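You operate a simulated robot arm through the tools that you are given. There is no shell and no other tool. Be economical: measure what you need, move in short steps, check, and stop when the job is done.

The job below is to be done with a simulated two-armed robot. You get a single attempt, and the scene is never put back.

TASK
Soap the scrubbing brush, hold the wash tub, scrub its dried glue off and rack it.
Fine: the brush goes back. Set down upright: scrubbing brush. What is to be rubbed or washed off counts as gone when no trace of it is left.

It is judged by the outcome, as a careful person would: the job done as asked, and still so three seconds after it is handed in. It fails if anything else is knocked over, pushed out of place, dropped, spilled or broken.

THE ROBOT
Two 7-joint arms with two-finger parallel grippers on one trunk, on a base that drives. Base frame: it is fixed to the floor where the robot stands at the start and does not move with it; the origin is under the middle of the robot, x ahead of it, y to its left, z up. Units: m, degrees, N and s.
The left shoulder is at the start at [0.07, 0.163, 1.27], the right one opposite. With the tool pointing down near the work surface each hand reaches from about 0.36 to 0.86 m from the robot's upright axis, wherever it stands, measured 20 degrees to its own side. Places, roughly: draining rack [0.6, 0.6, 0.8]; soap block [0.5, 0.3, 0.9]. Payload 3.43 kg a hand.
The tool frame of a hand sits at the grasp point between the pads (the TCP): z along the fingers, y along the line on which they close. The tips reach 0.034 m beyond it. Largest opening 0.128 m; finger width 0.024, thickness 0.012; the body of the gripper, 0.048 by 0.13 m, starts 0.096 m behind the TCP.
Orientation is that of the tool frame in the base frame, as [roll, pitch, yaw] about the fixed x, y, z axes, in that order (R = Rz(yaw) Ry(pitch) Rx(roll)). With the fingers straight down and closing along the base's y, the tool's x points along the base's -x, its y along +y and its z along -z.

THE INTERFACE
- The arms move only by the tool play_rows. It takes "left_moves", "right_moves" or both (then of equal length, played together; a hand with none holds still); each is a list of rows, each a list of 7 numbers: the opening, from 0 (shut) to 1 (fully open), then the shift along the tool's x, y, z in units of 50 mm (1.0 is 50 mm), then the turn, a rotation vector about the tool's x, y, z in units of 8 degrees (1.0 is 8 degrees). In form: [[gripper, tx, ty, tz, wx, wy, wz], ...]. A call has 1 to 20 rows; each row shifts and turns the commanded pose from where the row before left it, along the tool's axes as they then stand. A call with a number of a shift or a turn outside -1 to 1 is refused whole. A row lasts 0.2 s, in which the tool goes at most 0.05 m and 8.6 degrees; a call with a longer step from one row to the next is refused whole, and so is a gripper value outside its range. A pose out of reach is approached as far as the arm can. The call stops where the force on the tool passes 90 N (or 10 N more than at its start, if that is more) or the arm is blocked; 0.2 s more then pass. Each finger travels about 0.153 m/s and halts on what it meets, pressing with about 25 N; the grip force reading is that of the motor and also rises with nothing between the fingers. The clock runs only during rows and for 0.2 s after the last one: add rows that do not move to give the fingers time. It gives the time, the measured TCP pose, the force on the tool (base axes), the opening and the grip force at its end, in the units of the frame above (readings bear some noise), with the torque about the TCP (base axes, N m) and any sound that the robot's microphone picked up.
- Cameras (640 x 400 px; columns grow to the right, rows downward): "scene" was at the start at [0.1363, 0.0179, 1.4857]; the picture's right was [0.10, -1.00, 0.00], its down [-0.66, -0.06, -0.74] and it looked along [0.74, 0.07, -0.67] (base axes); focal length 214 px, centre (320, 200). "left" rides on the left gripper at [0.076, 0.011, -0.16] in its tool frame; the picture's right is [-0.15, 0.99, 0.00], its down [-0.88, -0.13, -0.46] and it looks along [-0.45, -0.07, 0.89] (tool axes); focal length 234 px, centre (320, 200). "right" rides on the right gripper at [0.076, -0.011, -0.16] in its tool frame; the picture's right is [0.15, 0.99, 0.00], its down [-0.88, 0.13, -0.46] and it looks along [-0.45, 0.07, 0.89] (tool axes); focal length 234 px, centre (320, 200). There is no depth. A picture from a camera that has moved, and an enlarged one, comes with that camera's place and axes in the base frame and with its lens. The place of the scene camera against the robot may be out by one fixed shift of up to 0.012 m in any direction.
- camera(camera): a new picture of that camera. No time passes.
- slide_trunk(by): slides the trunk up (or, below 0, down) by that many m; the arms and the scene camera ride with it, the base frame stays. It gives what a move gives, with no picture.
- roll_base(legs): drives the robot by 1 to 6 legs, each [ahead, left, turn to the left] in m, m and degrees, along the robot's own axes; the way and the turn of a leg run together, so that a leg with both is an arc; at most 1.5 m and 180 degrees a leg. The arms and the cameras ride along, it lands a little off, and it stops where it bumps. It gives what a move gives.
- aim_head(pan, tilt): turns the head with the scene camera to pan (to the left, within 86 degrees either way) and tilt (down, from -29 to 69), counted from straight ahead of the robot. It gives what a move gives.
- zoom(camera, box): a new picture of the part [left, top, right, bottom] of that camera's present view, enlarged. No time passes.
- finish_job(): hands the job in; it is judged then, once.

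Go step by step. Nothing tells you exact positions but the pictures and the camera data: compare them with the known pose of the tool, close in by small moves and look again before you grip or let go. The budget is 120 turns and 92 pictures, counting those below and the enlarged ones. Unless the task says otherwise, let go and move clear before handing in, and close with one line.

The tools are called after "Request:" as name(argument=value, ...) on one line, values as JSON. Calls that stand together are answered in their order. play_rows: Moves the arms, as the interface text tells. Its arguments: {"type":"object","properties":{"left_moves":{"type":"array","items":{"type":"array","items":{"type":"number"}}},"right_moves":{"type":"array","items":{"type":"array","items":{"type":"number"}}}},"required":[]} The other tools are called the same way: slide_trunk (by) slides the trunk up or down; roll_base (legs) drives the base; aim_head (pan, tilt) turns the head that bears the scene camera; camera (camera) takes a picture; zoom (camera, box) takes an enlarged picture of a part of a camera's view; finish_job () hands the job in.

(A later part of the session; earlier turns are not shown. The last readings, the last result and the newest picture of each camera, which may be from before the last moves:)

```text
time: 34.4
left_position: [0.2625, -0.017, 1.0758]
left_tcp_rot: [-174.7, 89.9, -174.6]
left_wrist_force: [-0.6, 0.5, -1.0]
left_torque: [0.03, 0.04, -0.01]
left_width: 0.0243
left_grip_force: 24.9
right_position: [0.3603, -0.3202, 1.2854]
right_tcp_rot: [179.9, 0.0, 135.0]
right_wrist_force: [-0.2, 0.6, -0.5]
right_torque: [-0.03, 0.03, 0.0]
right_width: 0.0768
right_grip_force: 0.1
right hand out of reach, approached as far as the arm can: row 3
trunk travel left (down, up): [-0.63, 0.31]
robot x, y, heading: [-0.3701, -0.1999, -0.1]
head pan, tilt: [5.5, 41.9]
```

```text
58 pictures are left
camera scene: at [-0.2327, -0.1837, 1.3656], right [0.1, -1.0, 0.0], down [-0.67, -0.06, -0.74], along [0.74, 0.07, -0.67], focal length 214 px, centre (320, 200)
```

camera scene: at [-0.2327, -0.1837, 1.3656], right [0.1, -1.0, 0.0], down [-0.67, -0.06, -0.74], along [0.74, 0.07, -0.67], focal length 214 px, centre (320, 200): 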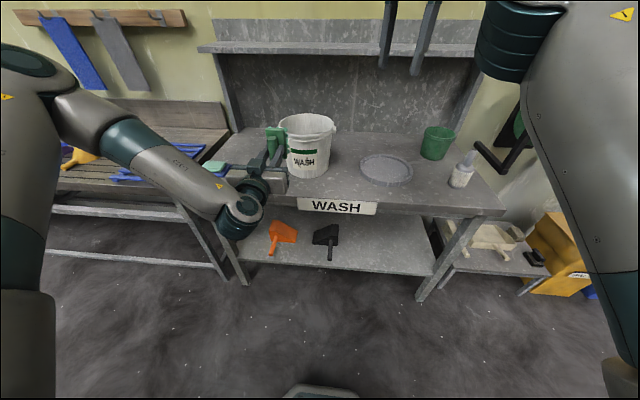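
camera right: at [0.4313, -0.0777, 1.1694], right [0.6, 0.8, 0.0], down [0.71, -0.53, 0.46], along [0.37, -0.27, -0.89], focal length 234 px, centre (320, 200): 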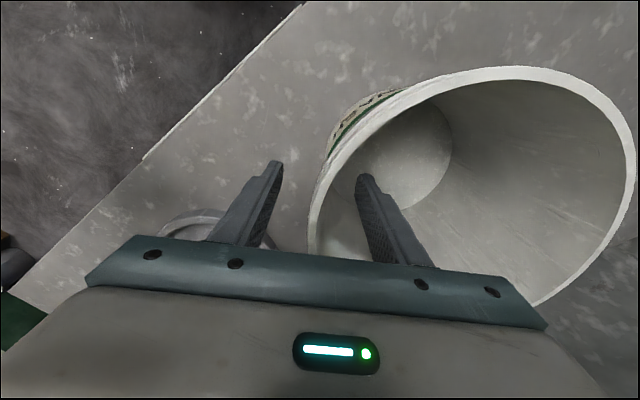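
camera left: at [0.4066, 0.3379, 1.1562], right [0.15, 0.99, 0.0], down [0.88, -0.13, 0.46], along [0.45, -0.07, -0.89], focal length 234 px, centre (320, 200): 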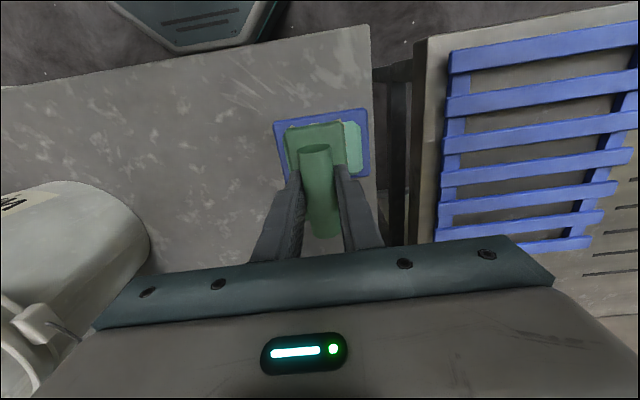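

Request:
slide_trunk(by=-0.16)

Request:
play_rows(left_moves=[[0, 0, -0.35, 0.3, 0, 0, 0], [0, 0, -0.3, 0.3, 0, 0, 0], [0, 0, 0, 0.3, 0, 0, 0], [0, 0, 0, 0, 0, 0, 0]])

Request:
camera(camera="scene")

```text
time: 36.2
left_position: [0.2617, -0.018, 0.9164]
left_tcp_rot: [177.4, 89.9, 177.3]
left_wrist_force: [-0.2, 0.5, -1.6]
left_torque: [0.0, 0.06, 0.02]
left_width: 0.0244
left_grip_force: 25.2
right_position: [0.3593, -0.3202, 1.1274]
right_tcp_rot: [-180.0, 0.0, 135.0]
right_wrist_force: [0.7, 1.1, -1.0]
right_torque: [0.05, 0.0, 0.01]
right_width: 0.0768
right_grip_force: 0.1
trunk travel left (down, up): [-0.47, 0.47]
robot x, y, heading: [-0.3694, -0.2031, 0.2]
head pan, tilt: [5.5, 41.9]
```

```text
time: 37.2
left_position: [0.3071, -0.029, 0.9309]
left_tcp_rot: [-179.8, 89.9, 180.0]
left_wrist_force: [0.0, 0.2, -1.0]
left_torque: [0.0, 0.02, -0.04]
left_width: 0.0243
left_grip_force: 25.2
left hand out of reach, approached as far as the arm can: row 1, 2
right_position: [0.359, -0.3202, 1.1267]
right_tcp_rot: [-179.9, 0.0, 135.1]
right_wrist_force: [0.1, 0.5, 0.3]
right_torque: [0.04, 0.03, -0.01]
right_width: 0.0768
right_grip_force: 0.1
trunk travel left (down, up): [-0.47, 0.47]
robot x, y, heading: [-0.3714, -0.1999, -0.1]
head pan, tilt: [5.5, 41.9]
```

```text
57 pictures are left
camera scene: at [-0.2341, -0.1838, 1.2058], right [0.1, -1.0, 0.0], down [-0.66, -0.06, -0.74], along [0.74, 0.07, -0.67], focal length 214 px, centre (320, 200)
```

scene: 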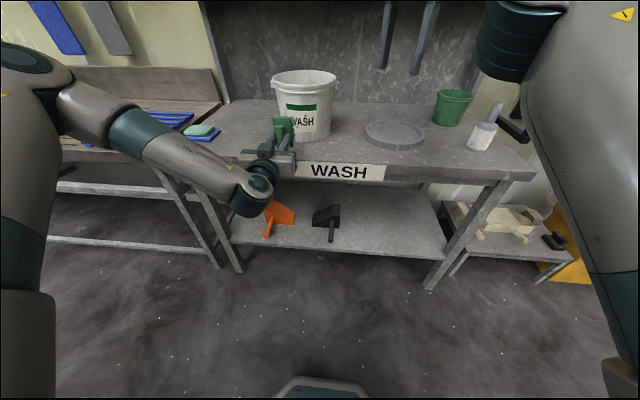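

Now I bring the right hand back over the same grip spot on the rim.

Request:
play_rows(right_moves=[[0.6, 0.147, 0.787, 0, 0, 0, 0], [0.6, 0.147, 0.787, 0, 0, 0, 0], [0.6, 0.147, 0.787, 0, 0, 0, 0], [0.6, 0.147, 0.787, 0, 0, 0, 0], [0.6, 0.147, 0.787, 0, 0, 0, 0], [0.6, 0.147, 0.787, 0, 0, 0, 0], [0.6, 0, 0, 0, 0, 0, 0]])

Request:
camera(camera="right")

```text
time: 38.8
left_position: [0.306, -0.0302, 0.9308]
left_tcp_rot: [-172.9, 89.8, -173.0]
left_wrist_force: [0.2, -0.4, -1.3]
left_torque: [0.03, 0.04, -0.01]
left_width: 0.0242
left_grip_force: 25.0
right_position: [0.3258, -0.1589, 1.0824]
right_tcp_rot: [-179.9, 0.0, 135.0]
right_wrist_force: [0.3, -0.4, 0.6]
right_torque: [-0.02, 0.02, 0.0]
right_width: 0.077
right_grip_force: 0.0
right hand out of reach, approached as far as the arm can: row 1, 2, 3, 4, 5, 6
trunk travel left (down, up): [-0.47, 0.47]
robot x, y, heading: [-0.3666, -0.206, -0.0]
head pan, tilt: [5.5, 41.9]
```

```text
56 pictures are left
camera right: at [0.2639, -0.1137, 1.2444], right [0.6, 0.8, 0.0], down [0.71, -0.53, 0.46], along [0.37, -0.27, -0.89], focal length 234 px, centre (320, 200)
```

right: 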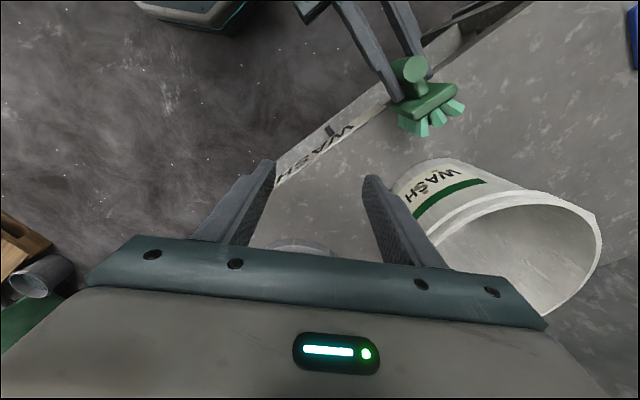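

The right arm can't reach there from this far back and low. I'll move both hands aside, come forward 9 cm, raise the trunk slightly, and tilt the right hand for more reach.

Request:
play_rows(left_moves=[[0, 0, 0.8, 0, 0, 0, 0], [0, 0, 0.8, 0, 0, 0, 0], [0, 0, 0.8, 0, 0, 0, 0], [0, 0, 0.8, 0, 0, 0, 0], [0, 0, 0, 0, 0, 0, 0]], right_moves=[[0.6, -0.53, -0.53, 0, 0, 0, 0], [0.6, -0.53, -0.53, 0, 0, 0, 0], [0.6, -0.53, -0.53, 0, 0, 0, 0], [0.6, -0.53, -0.53, 0, 0, 0, 0], [0.6, 0, 0, -0.6, 0, 0, 0]])

Request:
slide_trunk(by=0.06)

Request:
roll_base(legs=[[0.09, 0, 0]])

```text
time: 40.0
left_position: [0.3064, 0.1315, 0.9288]
left_tcp_rot: [-145.4, 89.9, -145.4]
left_wrist_force: [0.9, 0.7, -0.8]
left_torque: [-0.01, 0.05, -0.02]
left_width: 0.0245
left_grip_force: 25.1
right_position: [0.3254, -0.3083, 1.1148]
right_tcp_rot: [-179.9, 0.0, 134.9]
right_wrist_force: [0.2, 0.3, -0.1]
right_torque: [-0.06, 0.01, -0.02]
right_width: 0.077
right_grip_force: 0.1
trunk travel left (down, up): [-0.47, 0.47]
robot x, y, heading: [-0.3688, -0.2009, 0.1]
head pan, tilt: [5.5, 41.9]
```

```text
time: 41.0
left_position: [0.3076, 0.1304, 0.9894]
left_tcp_rot: [-177.7, 90.0, -177.6]
left_wrist_force: [-0.1, -0.2, -1.1]
left_torque: [-0.01, 0.0, 0.0]
left_width: 0.0244
left_grip_force: 24.7
right_position: [0.3259, -0.3093, 1.1733]
right_tcp_rot: [-179.9, -0.1, 135.0]
right_wrist_force: [0.6, 0.8, -0.2]
right_torque: [0.02, 0.01, -0.01]
right_width: 0.077
right_grip_force: 0.1
trunk travel left (down, up): [-0.53, 0.41]
robot x, y, heading: [-0.372, -0.195, 0.0]
head pan, tilt: [5.5, 41.9]
```

```text
time: 42.1
left_position: [0.3966, 0.1291, 0.9883]
left_tcp_rot: [-178.0, 89.9, -178.0]
left_wrist_force: [0.4, 0.9, -1.0]
left_torque: [-0.01, 0.05, -0.03]
left_width: 0.0245
left_grip_force: 25.2
right_position: [0.4148, -0.3098, 1.1732]
right_tcp_rot: [179.9, 0.1, 135.0]
right_wrist_force: [0.0, 0.3, -0.1]
right_torque: [-0.02, 0.0, 0.01]
right_width: 0.0766
right_grip_force: 0.1
trunk travel left (down, up): [-0.53, 0.41]
robot x, y, heading: [-0.2814, -0.2034, 0.0]
head pan, tilt: [5.5, 41.9]
```

Request:
play_rows(left_moves=[[0, 0.5, 0, -0.2, 0, 0, 0], [0, 0.5, 0, -0.2, 0, 0, 0], [0, 0.46, 0, -0.2, 0, 0, 0], [0, 0, 0, 0, 0, 0, 0]])

```text
time: 43.1
left_position: [0.3657, 0.1311, 0.9166]
left_tcp_rot: [-159.9, 89.9, -159.8]
left_wrist_force: [0.1, 0.5, -1.2]
left_torque: [-0.01, 0.02, 0.01]
left_width: 0.0243
left_grip_force: 24.5
right_position: [0.4142, -0.3091, 1.175]
right_tcp_rot: [180.0, 0.0, 135.1]
right_wrist_force: [1.4, 0.5, 1.0]
right_torque: [-0.02, 0.0, 0.03]
right_width: 0.0766
right_grip_force: 0.1
trunk travel left (down, up): [-0.53, 0.41]
robot x, y, heading: [-0.2807, -0.2046, -0.2]
head pan, tilt: [5.5, 41.9]
```

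Left reaches here. Sliding it in front of the label at a safe stand-off.

Request:
play_rows(left_moves=[[0, 0, -0.6, 0, 0, 0, 0], [0, 0, -0.6, 0, 0, 0, 0], [0, 0, -0.6, 0, 0, 0, 0], [0, 0, -0.6, 0, 0, 0, 0], [0, 0, -0.6, 0, 0, 0, 0], [0, 0, -0.6, 0, 0, 0, 0], [0, 0, 0, 0, 0, 0, 0]])

Request:
camera(camera="scene")

Request:
camera(camera="left")

```text
time: 44.7
left_position: [0.3663, -0.0038, 0.9572]
left_tcp_rot: [-179.6, 89.8, -179.7]
left_wrist_force: [-0.2, 0.2, -1.2]
left_torque: [-0.03, 0.02, 0.01]
left_width: 0.0242
left_grip_force: 24.5
left hand out of reach, approached as far as the arm can: row 4, 5, 6
right_position: [0.4151, -0.3094, 1.1742]
right_tcp_rot: [-179.9, 0.0, 134.9]
right_wrist_force: [-0.8, -0.3, -0.3]
right_torque: [-0.03, -0.01, 0.03]
right_width: 0.0768
right_grip_force: 0.1
trunk travel left (down, up): [-0.53, 0.41]
robot x, y, heading: [-0.2814, -0.2012, 0.3]
head pan, tilt: [5.5, 41.9]
```

```text
55 pictures are left
camera scene: at [-0.1446, -0.1835, 1.2657], right [0.1, -1.0, 0.0], down [-0.67, -0.06, -0.74], along [0.74, 0.07, -0.67], focal length 214 px, centre (320, 200)
```

scene: 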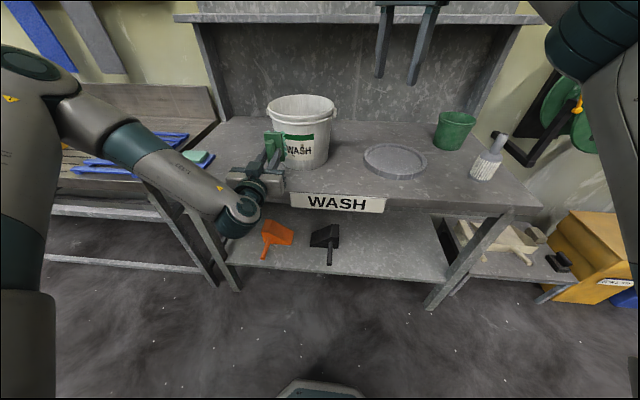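

```text
54 pictures are left
camera left: at [0.2059, 0.0066, 0.8827], right [0.0, 0.99, 0.15], down [-0.45, -0.13, 0.88], along [0.89, -0.07, 0.45], focal length 234 px, centre (320, 200)
```

left: 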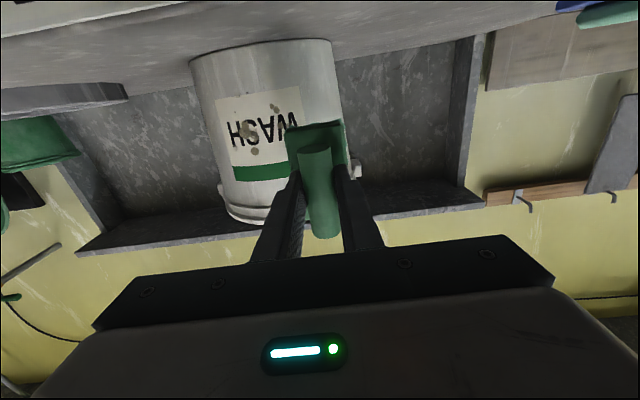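

The left wrist limit favours the hand pointing inward, so I'll stand further right and turn the robot 30° left: back off, shift right, turn, then come forward part-way.

Request:
roll_base(legs=[[-0.15, 0, 0], [0, -0.24, 0], [0, 0, 30]])

Request:
camera(camera="scene")

```text
time: 48.9
left_position: [0.0334, 0.0535, 0.9571]
left_tcp_rot: [-173.4, 89.8, -143.8]
left_wrist_force: [-0.2, 0.4, -1.0]
left_torque: [0.02, 0.03, -0.04]
left_width: 0.0243
left_grip_force: 24.7
right_position: [0.2261, -0.1857, 1.1742]
right_tcp_rot: [180.0, 0.1, 165.0]
right_wrist_force: [-0.1, 0.0, -0.7]
right_torque: [-0.02, 0.01, 0.0]
right_width: 0.0769
right_grip_force: 0.1
trunk travel left (down, up): [-0.53, 0.41]
robot x, y, heading: [-0.4264, -0.4376, 30.1]
head pan, tilt: [5.5, 41.9]
```

```text
53 pictures are left
camera scene: at [-0.3154, -0.356, 1.2657], right [0.58, -0.81, 0.0], down [-0.54, -0.39, -0.74], along [0.61, 0.43, -0.67], focal length 214 px, centre (320, 200)
```

scene: 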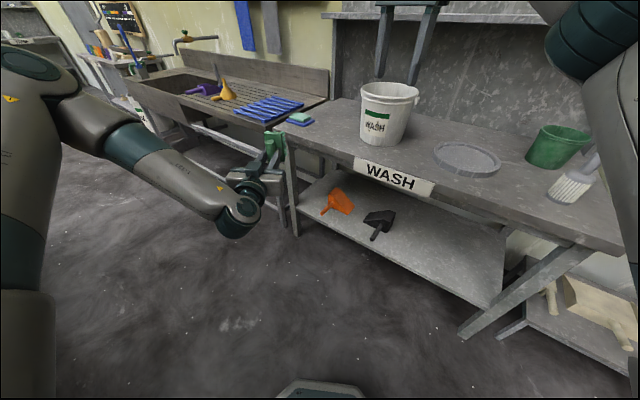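

Request:
play_rows(left_moves=[[0, 0, 0, 0, 0.94, 0, 0], [0, 0, 0, 0, 0.94, 0, 0], [0, 0, 0, 0, 0.94, 0, 0], [0, 0, 0, 0, 0.94, 0, 0], [0, 0, 0, 0, 0, 0, 0]])

Request:
roll_base(legs=[[0, -0.146, 0], [0.22, 0, 0]])

Request:
camera(camera="scene")

```text
time: 50.1
left_position: [0.0331, 0.0548, 0.9571]
left_tcp_rot: [-160.3, 89.8, -160.8]
left_wrist_force: [0.2, -0.5, 0.1]
left_torque: [-0.02, 0.06, 0.04]
left_width: 0.0243
left_grip_force: 25.1
right_position: [0.2277, -0.1871, 1.1741]
right_tcp_rot: [-179.9, 0.0, 164.9]
right_wrist_force: [0.5, 1.0, 0.5]
right_torque: [0.0, -0.01, -0.03]
right_width: 0.0768
right_grip_force: 0.0
trunk travel left (down, up): [-0.53, 0.41]
robot x, y, heading: [-0.4273, -0.4417, 30.1]
head pan, tilt: [5.5, 41.9]
```

```text
time: 52.8
left_position: [0.2974, 0.0389, 0.9579]
left_tcp_rot: [-148.0, 89.8, -148.3]
left_wrist_force: [-0.4, -0.1, -1.9]
left_torque: [-0.01, 0.03, -0.02]
left_width: 0.0243
left_grip_force: 25.0
right_position: [0.491, -0.2008, 1.1726]
right_tcp_rot: [180.0, 0.0, 165.0]
right_wrist_force: [0.4, 0.1, -1.2]
right_torque: [0.0, 0.01, -0.01]
right_width: 0.0768
right_grip_force: 0.1
trunk travel left (down, up): [-0.53, 0.41]
robot x, y, heading: [-0.1675, -0.4544, 29.9]
head pan, tilt: [5.5, 41.9]
```

```text
52 pictures are left
camera scene: at [-0.051, -0.3716, 1.2657], right [0.58, -0.81, 0.0], down [-0.54, -0.39, -0.74], along [0.61, 0.43, -0.67], focal length 214 px, centre (320, 200)
```

scene: 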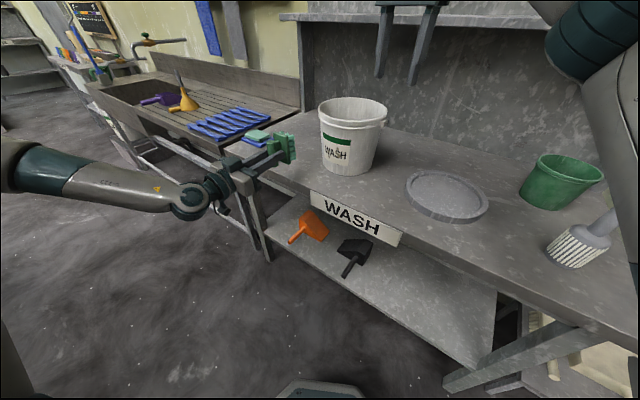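

Request:
play_rows(left_moves=[[0, 0.28, -0.6, 0, 0, 0, 0], [0, 0.28, -0.6, 0, 0, 0, 0], [0, 0.28, -0.6, 0, 0, 0, 0], [0, 0, 0, 0.7, 0, 0, 0], [0, 0, 0, 0.7, 0, 0, 0], [0, 0, 0, 0, 0, 0, 0]])

Request:
camera(camera="left")

Request:
zoom(camera="scene", box=[200, 80, 400, 220])

```text
time: 54.2
left_position: [0.355, -0.0372, 0.9339]
left_tcp_rot: [-156.8, 89.7, -157.0]
left_wrist_force: [-0.6, 0.3, -0.5]
left_torque: [-0.01, 0.09, -0.02]
left_width: 0.0242
left_grip_force: 25.0
left hand out of reach, approached as far as the arm can: row 4, 5
right_position: [0.4903, -0.2009, 1.1748]
right_tcp_rot: [-179.9, 0.0, 165.0]
right_wrist_force: [0.0, 0.1, 0.3]
right_torque: [0.02, -0.02, -0.02]
right_width: 0.0769
right_grip_force: 0.0
trunk travel left (down, up): [-0.53, 0.41]
robot x, y, heading: [-0.165, -0.4552, 30.1]
head pan, tilt: [5.5, 41.9]
```

```text
51 pictures are left
camera left: at [0.1937, -0.0255, 0.8596], right [0.01, 0.99, 0.14], down [-0.45, -0.13, 0.88], along [0.89, -0.07, 0.45], focal length 234 px, centre (320, 200)
```

left: 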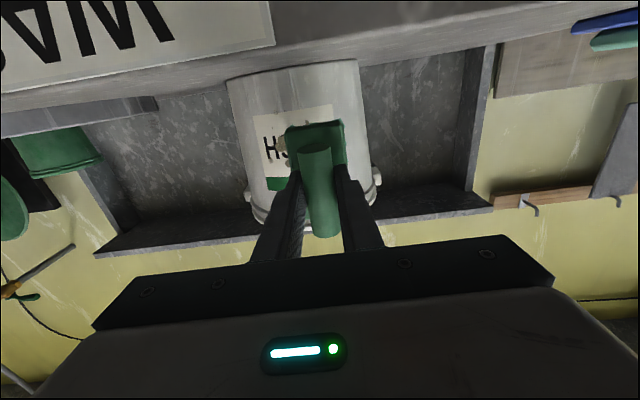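

```text
2.86 times, centred on (300, 150) of scene
camera zoom: at [-0.0517, -0.3719, 1.2658], right [0.58, -0.81, 0.0], down [-0.54, -0.39, -0.74], along [0.61, 0.43, -0.67], focal length 613 px, centre (377, 343)
```

zoom: 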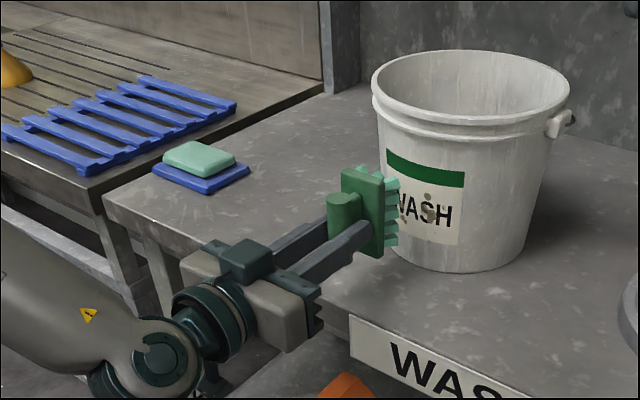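

Request:
play_rows(left_moves=[[0, 0, 0, 0.3, 0, 0, 0], [0, 0, 0, 0, 0, 0, 0]])

```text
time: 54.8
left_position: [0.3674, -0.0321, 0.939]
left_tcp_rot: [-153.8, 89.7, -154.1]
left_wrist_force: [0.3, -0.3, -0.8]
left_torque: [-0.01, 0.05, -0.03]
left_width: 0.0242
left_grip_force: 25.1
left hand out of reach, approached as far as the arm can: row 1
right_position: [0.4901, -0.2014, 1.1739]
right_tcp_rot: [180.0, 0.0, 165.0]
right_wrist_force: [-0.7, -0.5, 0.3]
right_torque: [0.02, 0.03, 0.01]
right_width: 0.0769
right_grip_force: 0.2
trunk travel left (down, up): [-0.53, 0.41]
robot x, y, heading: [-0.1651, -0.4535, 29.9]
head pan, tilt: [5.5, 41.9]
```

I test whether rolling the hand about its pointing axis frees the arm.

Request:
play_rows(left_moves=[[0, 0, 0, 0, 0, 0, 0.95], [0, 0, 0, 0, 0, 0, 0.95], [0, 0, 0, 0, 0, 0, 0.95], [0, 0, -0.3, 0, 0, 0, 0], [0, 0, 0, 0, 0, 0, 0]])

Request:
play_rows(left_moves=[[0, 0, 0, 0, 0, 0, -0.95], [0, 0, 0, 0, 0, 0, -0.95], [0, 0, 0, 0, 0, 0, -0.95], [0, 0, 0, 0, 0, 0, -0.95], [0, 0, 0, 0, 0, 0, -0.95], [0, 0, 0, 0, 0, 0, -0.95], [0, 0, -0.3, 0, 0, 0, 0], [0, 0, 0, 0, 0, 0, 0]])

```text
time: 56.0
left_position: [0.3604, -0.04, 0.941]
left_tcp_rot: [90.6, 67.3, 90.3]
left_wrist_force: [0.4, 0.0, -0.2]
left_torque: [0.03, 0.06, -0.01]
left_width: 0.0243
left_grip_force: 25.0
left hand out of reach, approached as far as the arm can: row 4
right_position: [0.4905, -0.2002, 1.1738]
right_tcp_rot: [180.0, 0.0, 164.9]
right_wrist_force: [0.2, -0.2, 0.9]
right_torque: [0.03, 0.04, -0.01]
right_width: 0.0769
right_grip_force: 0.2
trunk travel left (down, up): [-0.53, 0.41]
robot x, y, heading: [-0.1631, -0.4527, 30.2]
head pan, tilt: [5.5, 41.9]
```

```text
time: 57.8
left_position: [0.3587, -0.0512, 0.9494]
left_tcp_rot: [-90.7, 67.0, -91.0]
left_wrist_force: [-0.2, -0.4, -1.3]
left_torque: [0.04, 0.05, 0.02]
left_width: 0.0244
left_grip_force: 25.3
left hand out of reach, approached as far as the arm can: row 7
right_position: [0.4905, -0.2002, 1.173]
right_tcp_rot: [179.9, 0.0, 164.9]
right_wrist_force: [0.4, -0.4, -0.3]
right_torque: [0.0, -0.03, -0.02]
right_width: 0.0771
right_grip_force: 0.1
trunk travel left (down, up): [-0.53, 0.41]
robot x, y, heading: [-0.166, -0.4546, 29.9]
head pan, tilt: [5.5, 41.9]
```

Hand roll is free; the limit is about height against the shoulder. I restore the roll and lower the trunk a little more.

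Request:
play_rows(left_moves=[[0, 0, 0, 0, 0, 0, 0.95], [0, 0, 0, 0, 0, 0, 0.95], [0, 0, 0, 0, 0, 0, 0.95], [0, 0, 0, 0, 0, 0, 0]])

Request:
slide_trunk(by=-0.04)

Request:
play_rows(left_moves=[[0, 0, 0, 0.2, 0, 0, 0], [0, 0, 0, 0.1, 0, 0, 0], [0, 0, 0, 0, 0, 0, 0]])

```text
time: 58.8
left_position: [0.3585, -0.0516, 0.9494]
left_tcp_rot: [-174.8, 89.8, -175.0]
left_wrist_force: [0.9, 1.1, -1.0]
left_torque: [0.01, 0.05, 0.01]
left_width: 0.0245
left_grip_force: 24.8
right_position: [0.4916, -0.2014, 1.1733]
right_tcp_rot: [179.9, 0.0, 165.0]
right_wrist_force: [-0.1, 0.1, 0.0]
right_torque: [0.01, 0.01, 0.02]
right_width: 0.0769
right_grip_force: 0.2
trunk travel left (down, up): [-0.53, 0.41]
robot x, y, heading: [-0.1661, -0.456, 29.8]
head pan, tilt: [5.5, 41.9]
```

```text
time: 59.6
left_position: [0.3602, -0.0528, 0.9098]
left_tcp_rot: [-153.9, 89.9, -154.1]
left_wrist_force: [0.1, -0.2, -1.6]
left_torque: [0.04, 0.08, 0.04]
left_width: 0.0243
left_grip_force: 24.9
right_position: [0.4893, -0.2017, 1.1344]
right_tcp_rot: [-179.9, -0.1, 165.0]
right_wrist_force: [0.2, 1.1, -0.1]
right_torque: [-0.02, -0.03, 0.02]
right_width: 0.0769
right_grip_force: 0.0
trunk travel left (down, up): [-0.49, 0.45]
robot x, y, heading: [-0.1705, -0.4535, 30.2]
head pan, tilt: [5.5, 41.9]
```

```text
time: 60.4
left_position: [0.371, -0.0469, 0.9135]
left_tcp_rot: [-157.7, 89.6, -158.1]
left_wrist_force: [0.6, -1.4, -2.1]
left_torque: [0.0, 0.06, 0.02]
left_width: 0.0243
left_grip_force: 25.6
left hand out of reach, approached as far as the arm can: row 1
right_position: [0.49, -0.2026, 1.1338]
right_tcp_rot: [-180.0, 0.0, 165.0]
right_wrist_force: [0.2, 0.1, 0.4]
right_torque: [0.04, -0.03, 0.0]
right_width: 0.0767
right_grip_force: 0.0
trunk travel left (down, up): [-0.49, 0.45]
robot x, y, heading: [-0.1621, -0.4568, 30.2]
head pan, tilt: [5.5, 41.9]
```

Request:
play_rows(left_moves=[[0, 0, 0, -0.6, 0, 0, 0], [0, 0, 0.6, -0.2, 0, 0, 0], [0, 0, 0.6, 0, 0, 0, 0], [0, 0, 0, 0, 0, 0, 0]])

Request:
roll_base(legs=[[0, -0.07, 0]])

Request:
play_rows(left_moves=[[0, 0, -0.2, 0, 0, 0, 0], [0, 0, 0, 0, 0, 0, 0]])

```text
time: 61.4
left_position: [0.3331, 0.01, 0.9112]
left_tcp_rot: [-160.8, 89.7, -161.1]
left_wrist_force: [0.3, -0.1, 0.3]
left_torque: [0.01, 0.01, 0.0]
left_width: 0.0242
left_grip_force: 24.7
right_position: [0.4905, -0.2015, 1.1344]
right_tcp_rot: [-179.9, 0.0, 165.1]
right_wrist_force: [0.4, 0.1, 0.7]
right_torque: [-0.02, -0.01, 0.01]
right_width: 0.0769
right_grip_force: 0.0
trunk travel left (down, up): [-0.49, 0.45]
robot x, y, heading: [-0.1702, -0.458, 30.0]
head pan, tilt: [5.5, 41.9]
```

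```text
time: 62.4
left_position: [0.3678, -0.0493, 0.9119]
left_tcp_rot: [-169.2, 89.9, -169.4]
left_wrist_force: [-0.3, -1.3, -0.9]
left_torque: [0.0, 0.06, 0.03]
left_width: 0.0242
left_grip_force: 24.8
right_position: [0.5259, -0.2622, 1.1338]
right_tcp_rot: [-180.0, -0.1, 165.0]
right_wrist_force: [0.8, -0.5, 0.6]
right_torque: [0.06, 0.02, 0.01]
right_width: 0.0767
right_grip_force: 0.0
trunk travel left (down, up): [-0.49, 0.45]
robot x, y, heading: [-0.1285, -0.5159, 30.0]
head pan, tilt: [5.5, 41.9]
```

```text
time: 63.0
left_position: [0.3678, -0.0586, 0.9129]
left_tcp_rot: [-155.0, 89.7, -155.2]
left_wrist_force: [-0.9, 0.7, -0.8]
left_torque: [0.01, 0.05, -0.01]
left_width: 0.0243
left_grip_force: 24.7
right_position: [0.525, -0.2615, 1.1349]
right_tcp_rot: [179.9, 0.1, 165.1]
right_wrist_force: [-0.8, -0.2, -0.7]
right_torque: [-0.01, 0.02, -0.01]
right_width: 0.0768
right_grip_force: 0.1
trunk travel left (down, up): [-0.49, 0.45]
robot x, y, heading: [-0.1311, -0.5163, 30.0]
head pan, tilt: [5.5, 41.9]
```

Left hand is comfortable now. Next, the right hand goes over the front-right rim again.

Request:
play_rows(right_moves=[[0.6, 0.453, 0.83, 0, 0, 0, 0], [0.6, 0.453, 0.83, 0, 0, 0, 0], [0.6, 0.453, 0.83, 0, 0, 0, 0], [0.6, 0, 0, 0, 0, 0, 0.94], [0.6, 0, 0, 0, 0, 0, 0.94], [0.6, 0, 0, 0, 0, 0, 0.94], [0.6, 0, 0, 0, 0, 0, 0.94], [0.6, 0, 0, 0, 0, 0, 0]])

Request:
camera(camera="right")

Request:
camera(camera="scene")

```text
time: 64.8
left_position: [0.367, -0.0587, 0.9128]
left_tcp_rot: [-151.9, 89.8, -152.1]
left_wrist_force: [0.2, -0.8, -1.5]
left_torque: [0.02, 0.01, -0.01]
left_width: 0.0241
left_grip_force: 25.0
right_position: [0.4706, -0.1485, 1.1229]
right_tcp_rot: [180.0, 0.0, 134.9]
right_wrist_force: [0.3, 0.0, -0.6]
right_torque: [0.0, 0.01, -0.03]
right_width: 0.0769
right_grip_force: 0.1
right hand out of reach, approached as far as the arm can: row 2, 3
trunk travel left (down, up): [-0.49, 0.45]
robot x, y, heading: [-0.132, -0.5128, 30.3]
head pan, tilt: [5.5, 41.9]
```

```text
49 pictures are left
camera right: at [0.408, -0.1035, 1.2848], right [0.6, 0.8, 0.0], down [0.71, -0.53, 0.46], along [0.37, -0.27, -0.89], focal length 234 px, centre (320, 200)
```

right: 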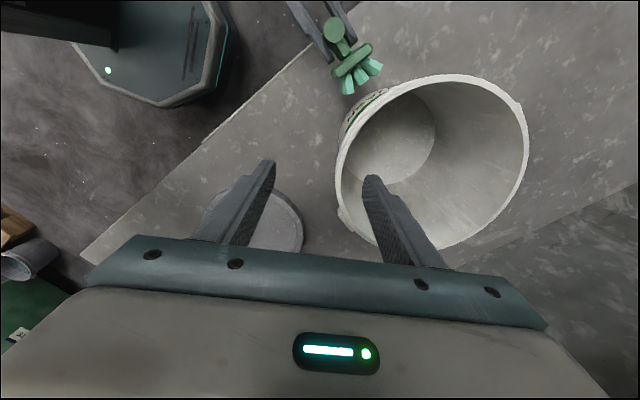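

```text
48 pictures are left
camera scene: at [-0.0167, -0.432, 1.2257], right [0.58, -0.81, 0.0], down [-0.54, -0.39, -0.74], along [0.61, 0.43, -0.67], focal length 214 px, centre (320, 200)
```

scene: 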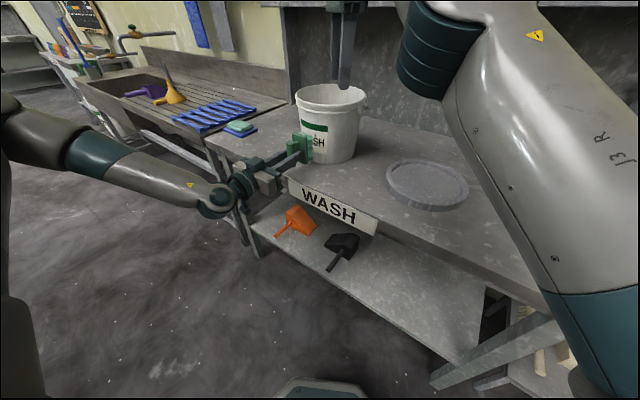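

Request:
play_rows(right_moves=[[0.8, 0, 0, 0, -1, 0, 0], [1, 0, 0.33, 0, 0, 0, 0], [1, 0, 0.33, 0, 0, 0, 0], [1, 0, 0, 0.4, 0, 0, 0], [1, 0, 0, 0, 0, 0, 0]])

Request:
camera(camera="right")

```text
time: 66.0
left_position: [0.3667, -0.0593, 0.9127]
left_tcp_rot: [-141.7, 89.8, -141.9]
left_wrist_force: [0.5, 1.2, -1.3]
left_torque: [0.01, 0.02, -0.01]
left_width: 0.0245
left_grip_force: 25.2
right_position: [0.4961, -0.1207, 1.1094]
right_tcp_rot: [172.1, 0.0, 135.0]
right_wrist_force: [0.2, 0.3, 0.4]
right_torque: [0.0, 0.0, -0.01]
right_width: 0.1279
right_grip_force: 0.1
trunk travel left (down, up): [-0.49, 0.45]
robot x, y, heading: [-0.13, -0.5156, 30.1]
head pan, tilt: [5.5, 41.9]
```

```text
47 pictures are left
camera right: at [0.4188, -0.0911, 1.268], right [0.59, 0.8, 0.14], down [0.67, -0.58, 0.47], along [0.45, -0.19, -0.87], focal length 234 px, centre (320, 200)
```

right: 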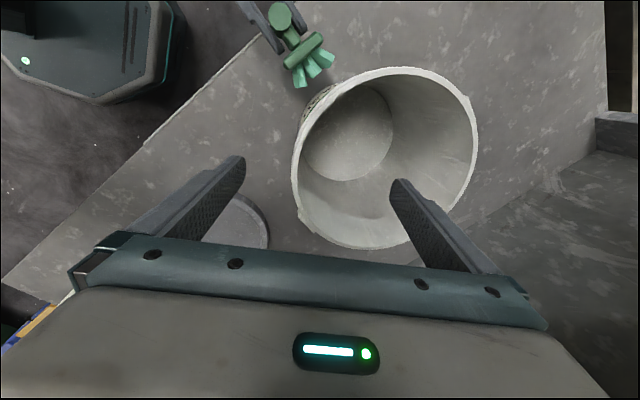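

Request:
play_rows(right_moves=[[1, 0, -0.14, 0.49, 0, 0, 0], [1, 0, -0.14, 0.49, 0, 0, 0], [0.8, 0, -0.07, 0.49, 0, 0, 0], [0.6, 0, -0.07, 0.49, 0, 0, 0], [0.5, 0, 0, 0, 0, 0, 0]])

Request:
camera(camera="right")

```text
time: 67.2
left_position: [0.3678, -0.0598, 0.9126]
left_tcp_rot: [-153.3, 89.8, -153.8]
left_wrist_force: [0.1, -0.4, -0.7]
left_torque: [-0.04, 0.05, 0.01]
left_width: 0.024
left_grip_force: 24.7
right_position: [0.5091, -0.1049, 1.0629]
right_tcp_rot: [172.2, 0.0, 134.9]
right_wrist_force: [0.1, 0.5, -0.3]
right_torque: [-0.01, 0.02, 0.03]
right_width: 0.0642
right_grip_force: 0.1
right hand out of reach, approached as far as the arm can: row 1, 2, 3, 4
trunk travel left (down, up): [-0.49, 0.45]
robot x, y, heading: [-0.1317, -0.5121, 30.4]
head pan, tilt: [5.5, 41.9]
```

```text
46 pictures are left
camera right: at [0.4319, -0.0747, 1.2208], right [0.59, 0.8, 0.13], down [0.67, -0.58, 0.47], along [0.45, -0.19, -0.87], focal length 234 px, centre (320, 200)
```

right: 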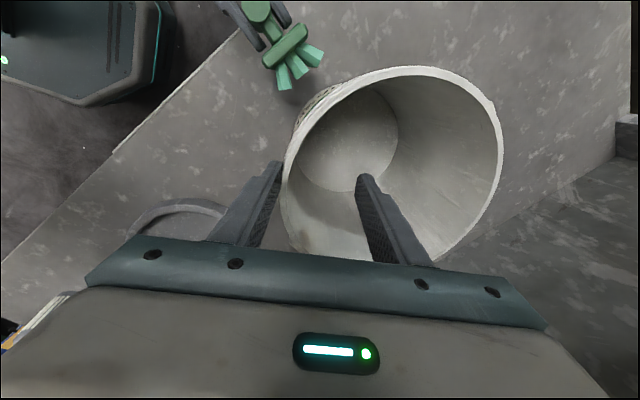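

The two arms want conflicting stances; I'll raise the right hand clear, raise the trunk 8 cm, and stand further right so the left hand works more on its own side.

Request:
play_rows(left_moves=[[0, 0, 0.6, -0.6, 0, 0, 0], [0, 0, 0.7, -0.4, 0, 0, 0], [0, 0, 0.7, 0, 0, 0, 0], [0, 0, 0, 0, 0, 0, 0]], right_moves=[[0.6, 0, 0, -0.8, 0, 0, 0], [0.6, 0, 0, -0.8, 0, 0, 0], [0.6, 0, 0, 0, 1, 0, 0], [0.6, 0, 0, 0, 0, 0, 0]])

Request:
slide_trunk(by=0.08)

Request:
roll_base(legs=[[0, -0.11, 0]])

```text
time: 68.2
left_position: [0.3182, 0.0431, 0.9113]
left_tcp_rot: [-132.6, 89.8, -132.7]
left_wrist_force: [-0.7, -0.6, -2.2]
left_torque: [0.01, 0.04, 0.02]
left_width: 0.0239
left_grip_force: 25.2
right_position: [0.4667, -0.1564, 1.1216]
right_tcp_rot: [179.5, 0.0, 134.9]
right_wrist_force: [-0.4, -0.1, -0.2]
right_torque: [-0.04, -0.04, 0.04]
right_width: 0.0768
right_grip_force: 0.1
right hand out of reach, approached as far as the arm can: row 1, 2, 3
trunk travel left (down, up): [-0.49, 0.45]
robot x, y, heading: [-0.1348, -0.5142, 30.4]
head pan, tilt: [5.5, 41.9]
```

```text
time: 69.4
left_position: [0.3182, 0.0418, 0.9907]
left_tcp_rot: [-151.2, 89.7, -151.4]
left_wrist_force: [-1.0, 0.5, -1.5]
left_torque: [0.03, 0.0, -0.02]
left_width: 0.0239
left_grip_force: 24.7
right_position: [0.4683, -0.1572, 1.2012]
right_tcp_rot: [179.5, -0.1, 134.9]
right_wrist_force: [0.9, 0.2, -0.3]
right_torque: [-0.01, 0.02, 0.0]
right_width: 0.0767
right_grip_force: 0.1
trunk travel left (down, up): [-0.57, 0.37]
robot x, y, heading: [-0.1303, -0.5157, 30.0]
head pan, tilt: [5.5, 41.9]
```

```text
time: 70.6
left_position: [0.3754, -0.0522, 0.9915]
left_tcp_rot: [-154.5, 89.7, -154.5]
left_wrist_force: [0.5, 0.1, -0.8]
left_torque: [0.0, 0.04, 0.04]
left_width: 0.0241
left_grip_force: 25.0
right_position: [0.5234, -0.2539, 1.2021]
right_tcp_rot: [179.5, -0.2, 135.1]
right_wrist_force: [1.0, -0.2, -0.2]
right_torque: [0.02, -0.01, 0.03]
right_width: 0.0768
right_grip_force: 0.1
trunk travel left (down, up): [-0.57, 0.37]
robot x, y, heading: [-0.0742, -0.6112, 30.0]
head pan, tilt: [5.5, 41.9]
```

Request:
play_rows(left_moves=[[0, 0.2, 0, -0.3, 0, 0, 0], [0, 0.45, 0, 0, 0, 0, 0], [0, 0.45, 0, 0, 0, 0, 0], [0, 0.45, 0, 0, 0, 0, 0], [0, 0, 0, 0, 0, 0, 0]], right_moves=[[0.6, 0.57, 0.34, 0.36, 0, 0, 0], [0.6, 0.57, 0.34, 0.36, 0, 0, 0], [0.6, 0.57, 0.34, 0.36, 0, 0, 0], [0.8, 0.57, 0.34, 0.36, 0, 0, 0], [1, 0, 0, 0, 0, 0, 0]])

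Request:
camera(camera="right")

```text
time: 71.8
left_position: [0.3575, -0.0536, 0.9134]
left_tcp_rot: [-156.9, 89.8, -157.1]
left_wrist_force: [-1.0, -1.0, -1.3]
left_torque: [0.0, 0.04, 0.03]
left_width: 0.0243
left_grip_force: 25.1
right_position: [0.4872, -0.1792, 1.1413]
right_tcp_rot: [179.4, -0.2, 135.0]
right_wrist_force: [-0.5, 0.6, 0.5]
right_torque: [-0.01, -0.03, -0.04]
right_width: 0.1279
right_grip_force: 0.1
right hand out of reach, approached as far as the arm can: row 2, 3, 4
trunk travel left (down, up): [-0.57, 0.37]
robot x, y, heading: [-0.0814, -0.6085, 30.0]
head pan, tilt: [5.5, 41.9]
```

```text
45 pictures are left
camera right: at [0.4246, -0.1356, 1.3021], right [0.6, 0.8, 0.01], down [0.71, -0.54, 0.46], along [0.37, -0.26, -0.89], focal length 234 px, centre (320, 200)
```

right: 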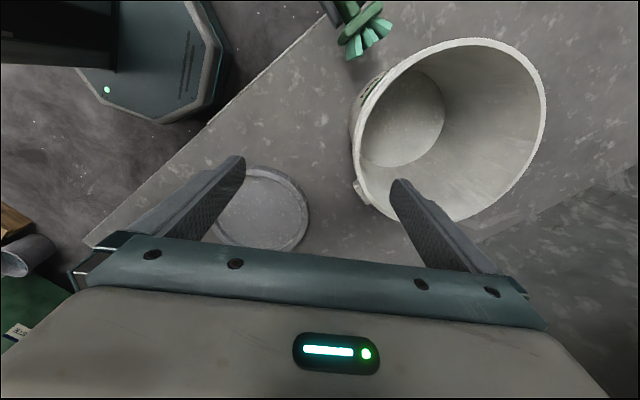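

Left works fine from here with the higher trunk. I raise the trunk another 6 cm for the right arm and bring the left back down.

Request:
slide_trunk(by=0.07)

Request:
play_rows(left_moves=[[0, 0.5, 0, 0, 0, 0, 0], [0, 0.5, 0, 0, 0, 0, 0], [0, 0.4, 0, 0, 0, 0, 0], [0, 0, 0, 0, 0, 0, 0], [0, 0, 0, 0, 0, 0, 0], [0, 0, 0, 0, 0, 0, 0]], right_moves=[[1, 0, 0, 0, 0, 0, -0.8], [1, 0, 0, 0, 0, 0, -0.8], [1, 0, 0, 0, 0, 0, -0.8], [1, 0.3, 0.5, 0.5, 0, 0, 0], [1, 0, 0.3, 0.5, 0, 0, 0], [1, 0, 0, 0.2, 0, 0, 0]])

Request:
camera(camera="right")

```text
time: 72.8
left_position: [0.3581, -0.0524, 0.984]
left_tcp_rot: [-151.6, 89.8, -151.8]
left_wrist_force: [-0.4, 0.8, -0.6]
left_torque: [-0.01, 0.06, 0.03]
left_width: 0.0241
left_grip_force: 25.2
right_position: [0.4881, -0.1795, 1.2108]
right_tcp_rot: [179.3, 0.0, 134.9]
right_wrist_force: [-0.5, 0.1, 0.4]
right_torque: [-0.02, -0.05, 0.01]
right_width: 0.128
right_grip_force: 0.0
trunk travel left (down, up): [-0.64, 0.3]
robot x, y, heading: [-0.0776, -0.6098, 30.6]
head pan, tilt: [5.5, 41.9]
```

```text
time: 74.2
left_position: [0.358, -0.054, 0.9471]
left_tcp_rot: [-172.2, 89.6, -172.4]
left_wrist_force: [-0.3, -0.7, -0.8]
left_torque: [0.04, 0.08, 0.02]
left_width: 0.0244
left_grip_force: 25.2
left hand out of reach, approached as far as the arm can: row 2, 3
right_position: [0.4842, -0.1547, 1.1458]
right_tcp_rot: [179.5, 0.0, 154.1]
right_wrist_force: [0.4, -0.2, -0.7]
right_torque: [-0.01, 0.02, 0.0]
right_width: 0.1282
right_grip_force: 0.0
right hand out of reach, approached as far as the arm can: row 4, 5
trunk travel left (down, up): [-0.64, 0.3]
robot x, y, heading: [-0.0731, -0.607, 30.0]
head pan, tilt: [5.5, 41.9]
```

```text
44 pictures are left
camera right: at [0.4098, -0.1342, 1.3068], right [0.3, 0.95, 0.01], down [0.85, -0.27, 0.46], along [0.44, -0.13, -0.89], focal length 234 px, centre (320, 200)
```

right: 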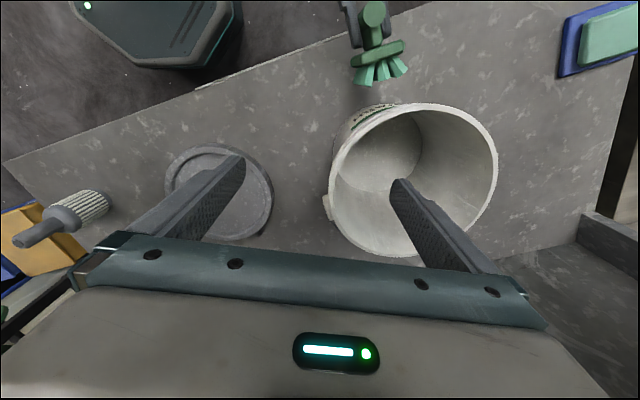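

Request:
play_rows(right_moves=[[1, 0, 0, 0.5, 0, 0, 0], [1, 0, 0.1, 0.5, 0, 0, 0], [1, 0, 0.2, 0.4, 0, 0, 0], [1, 0, 0, 0, 0, 0, 0]])

Request:
camera(camera="right")

```text
time: 75.2
left_position: [0.3582, -0.0536, 0.9468]
left_tcp_rot: [-170.9, 89.6, -171.2]
left_wrist_force: [0.2, -0.4, -1.4]
left_torque: [-0.02, 0.04, 0.0]
left_width: 0.0242
left_grip_force: 25.2
right_position: [0.49, -0.1408, 1.0759]
right_tcp_rot: [179.4, 0.1, 154.3]
right_wrist_force: [0.0, -0.3, 0.0]
right_torque: [-0.01, 0.06, 0.04]
right_width: 0.128
right_grip_force: 0.0
trunk travel left (down, up): [-0.64, 0.3]
robot x, y, heading: [-0.079, -0.6099, 29.9]
head pan, tilt: [5.5, 41.9]
```

```text
43 pictures are left
camera right: at [0.4158, -0.1197, 1.2364], right [0.3, 0.95, 0.01], down [0.85, -0.27, 0.46], along [0.44, -0.13, -0.89], focal length 234 px, centre (320, 200)
```

right: 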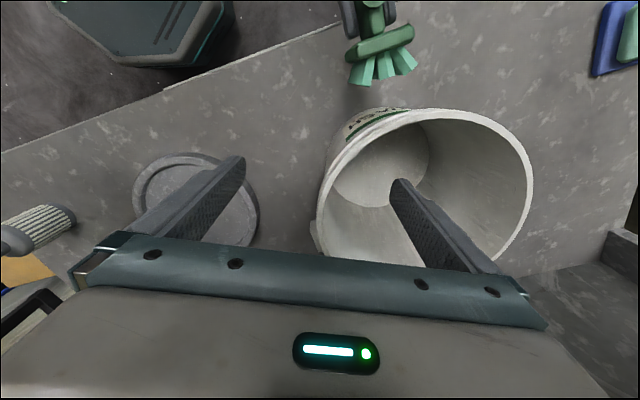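

Lower is within reach, and the rim lies midway between the fingers. I descend and close.

Request:
play_rows(right_moves=[[1, 0, 0, 0.5, 0, 0, 0], [0.8, 0, 0, 0.5, 0, 0, 0], [0.5, 0, 0, 0.3, 0, 0, 0], [0.3, 0, 0, 0, 0, 0, 0], [0.15, 0, 0, 0, 0, 0, 0], [0, 0, 0, 0, 0, 0, 0], [0, 0, 0, 0, 0, 0, 0], [0, 0, 0, 0, 0, 0, 0]])

Request:
camera(camera="scene")

```text
time: 77.0
left_position: [0.3551, -0.0542, 0.9473]
left_tcp_rot: [-171.0, 89.6, -171.3]
left_wrist_force: [-7.0, -0.7, -2.8]
left_torque: [0.0, -0.03, 0.04]
left_width: 0.0241
left_grip_force: 24.9
right_position: [0.4905, -0.1398, 1.0119]
right_tcp_rot: [179.3, 0.2, 154.1]
right_wrist_force: [5.9, -1.2, 11.2]
right_torque: [1.71, 0.01, -0.52]
right_width: 0.0084
right_grip_force: 24.6
trunk travel left (down, up): [-0.64, 0.3]
robot x, y, heading: [-0.0727, -0.6096, 30.0]
head pan, tilt: [5.5, 41.9]
```

```text
42 pictures are left
camera scene: at [0.0372, -0.5278, 1.3759], right [0.58, -0.81, 0.0], down [-0.54, -0.39, -0.74], along [0.61, 0.43, -0.67], focal length 214 px, centre (320, 200)
```

scene: 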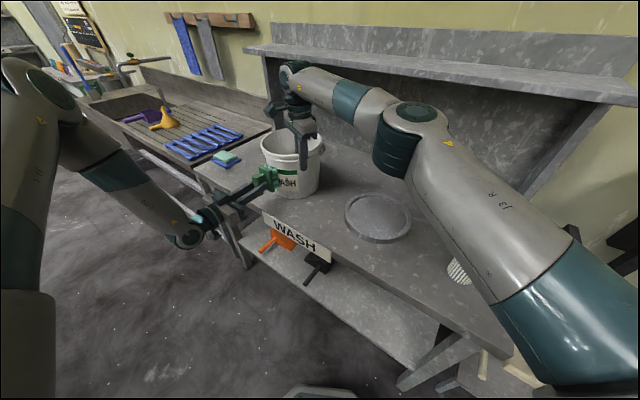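

Request:
zoom(camera="scene", box=[220, 90, 360, 230])

Request:
camera(camera="left")

```text
2.86 times, centred on (290, 160) of scene
camera zoom: at [0.0372, -0.5278, 1.3759], right [0.58, -0.81, 0.0], down [-0.54, -0.39, -0.74], along [0.61, 0.43, -0.67], focal length 613 px, centre (406, 314)
```

zoom: 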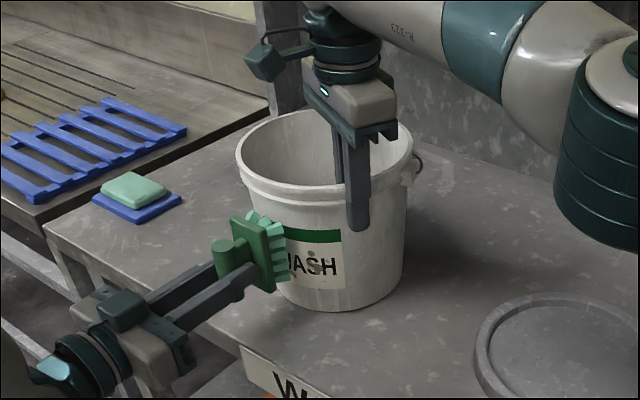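

```text
40 pictures are left
camera left: at [0.1951, -0.043, 0.874], right [0.0, 0.99, 0.15], down [-0.45, -0.13, 0.88], along [0.89, -0.07, 0.44], focal length 234 px, centre (320, 200)
```

left: 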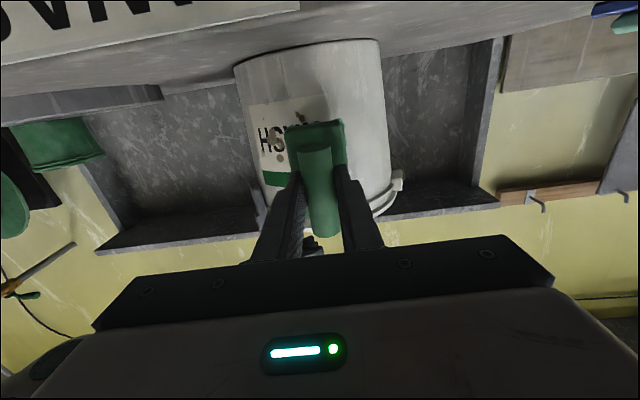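

Closing pulled the tub about 3 cm and turned it about 19°. I rotate the gripping hand back so the label faces forward again, with the brush backed off a little.

Request:
play_rows(left_moves=[[0, 0, 0, -0.15, 0, 0, 0], [0, 0, 0, 0, 0, 0, 0], [0, 0, 0, 0, 0, 0, 0], [0, 0, 0, 0, 0, 0, 0], [0, 0, 0, 0, 0, 0, 0], [0, 0, 0, 0, 0, 0, 0], [0, 0, 0, 0, 0, 0, 0]], right_moves=[[0, 0, 0, 0, 0, 0, 0], [0, 0, 0, 0, 0, 0, 0.5], [0, 0, 0, 0, 0, 0, 0.5], [0, 0, 0, 0, 0, 0, 0.5], [0, 0, 0, 0, 0, 0, 0.5], [0, 0, 0, 0, 0, 0, 0.4], [0, 0, 0, 0, 0, 0, 0]])

Request:
camera(camera="left")

```text
time: 78.6
left_position: [0.3487, -0.054, 0.9485]
left_tcp_rot: [-152.5, 89.7, -152.6]
left_wrist_force: [-0.3, -0.8, -1.3]
left_torque: [-0.01, 0.05, -0.03]
left_width: 0.0243
left_grip_force: 24.8
right_position: [0.4894, -0.1391, 1.012]
right_tcp_rot: [179.4, 0.0, 134.9]
right_wrist_force: [-2.7, 2.3, 7.5]
right_torque: [1.41, -0.71, 0.49]
right_width: 0.0085
right_grip_force: 25.5
trunk travel left (down, up): [-0.64, 0.3]
robot x, y, heading: [-0.077, -0.608, 30.0]
head pan, tilt: [5.5, 41.9]
```

```text
39 pictures are left
camera left: at [0.1879, -0.0426, 0.8735], right [0.0, 0.99, 0.14], down [-0.45, -0.13, 0.88], along [0.89, -0.07, 0.45], focal length 234 px, centre (320, 200)
```

left: 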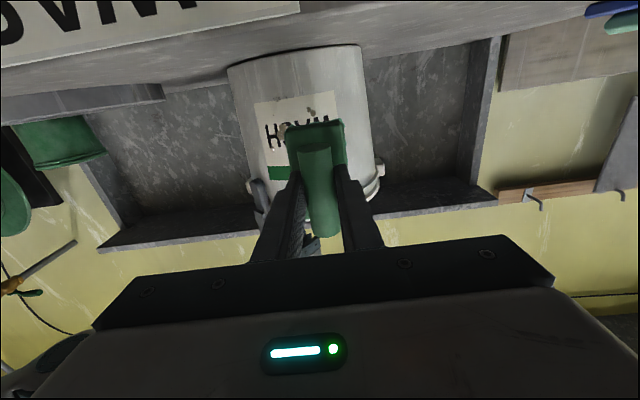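

Request:
play_rows(left_moves=[[0, 0, -0.4, 0.5, 0, 0, 0], [0, 0.3, 0, 0, 0, 0, 0], [0, 0.3, 0, 0, 0, 0, 0], [0, 0, 0, 0, 0, 0, 0]])

Request:
camera(camera="left")

```text
time: 79.6
left_position: [0.369, -0.0686, 0.9546]
left_tcp_rot: [-159.4, 89.8, -159.6]
left_wrist_force: [0.1, 0.0, -0.7]
left_torque: [0.01, 0.06, -0.02]
left_width: 0.0241
left_grip_force: 24.9
left hand out of reach, approached as far as the arm can: row 1, 2, 3
right_position: [0.4899, -0.1399, 1.0126]
right_tcp_rot: [179.5, -0.1, 134.9]
right_wrist_force: [-1.9, 2.1, 7.0]
right_torque: [1.18, -0.92, 0.29]
right_width: 0.0086
right_grip_force: 24.8
trunk travel left (down, up): [-0.64, 0.3]
robot x, y, heading: [-0.0764, -0.6114, 30.3]
head pan, tilt: [5.5, 41.9]
```

```text
38 pictures are left
camera left: at [0.2069, -0.0573, 0.88], right [0.0, 0.99, 0.14], down [-0.45, -0.13, 0.88], along [0.89, -0.07, 0.45], focal length 234 px, centre (320, 200)
```

left: 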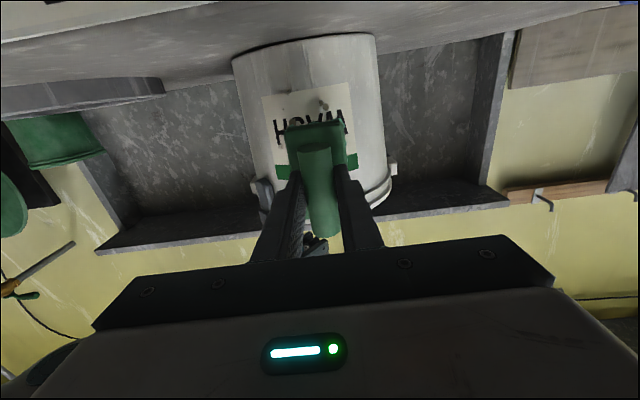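

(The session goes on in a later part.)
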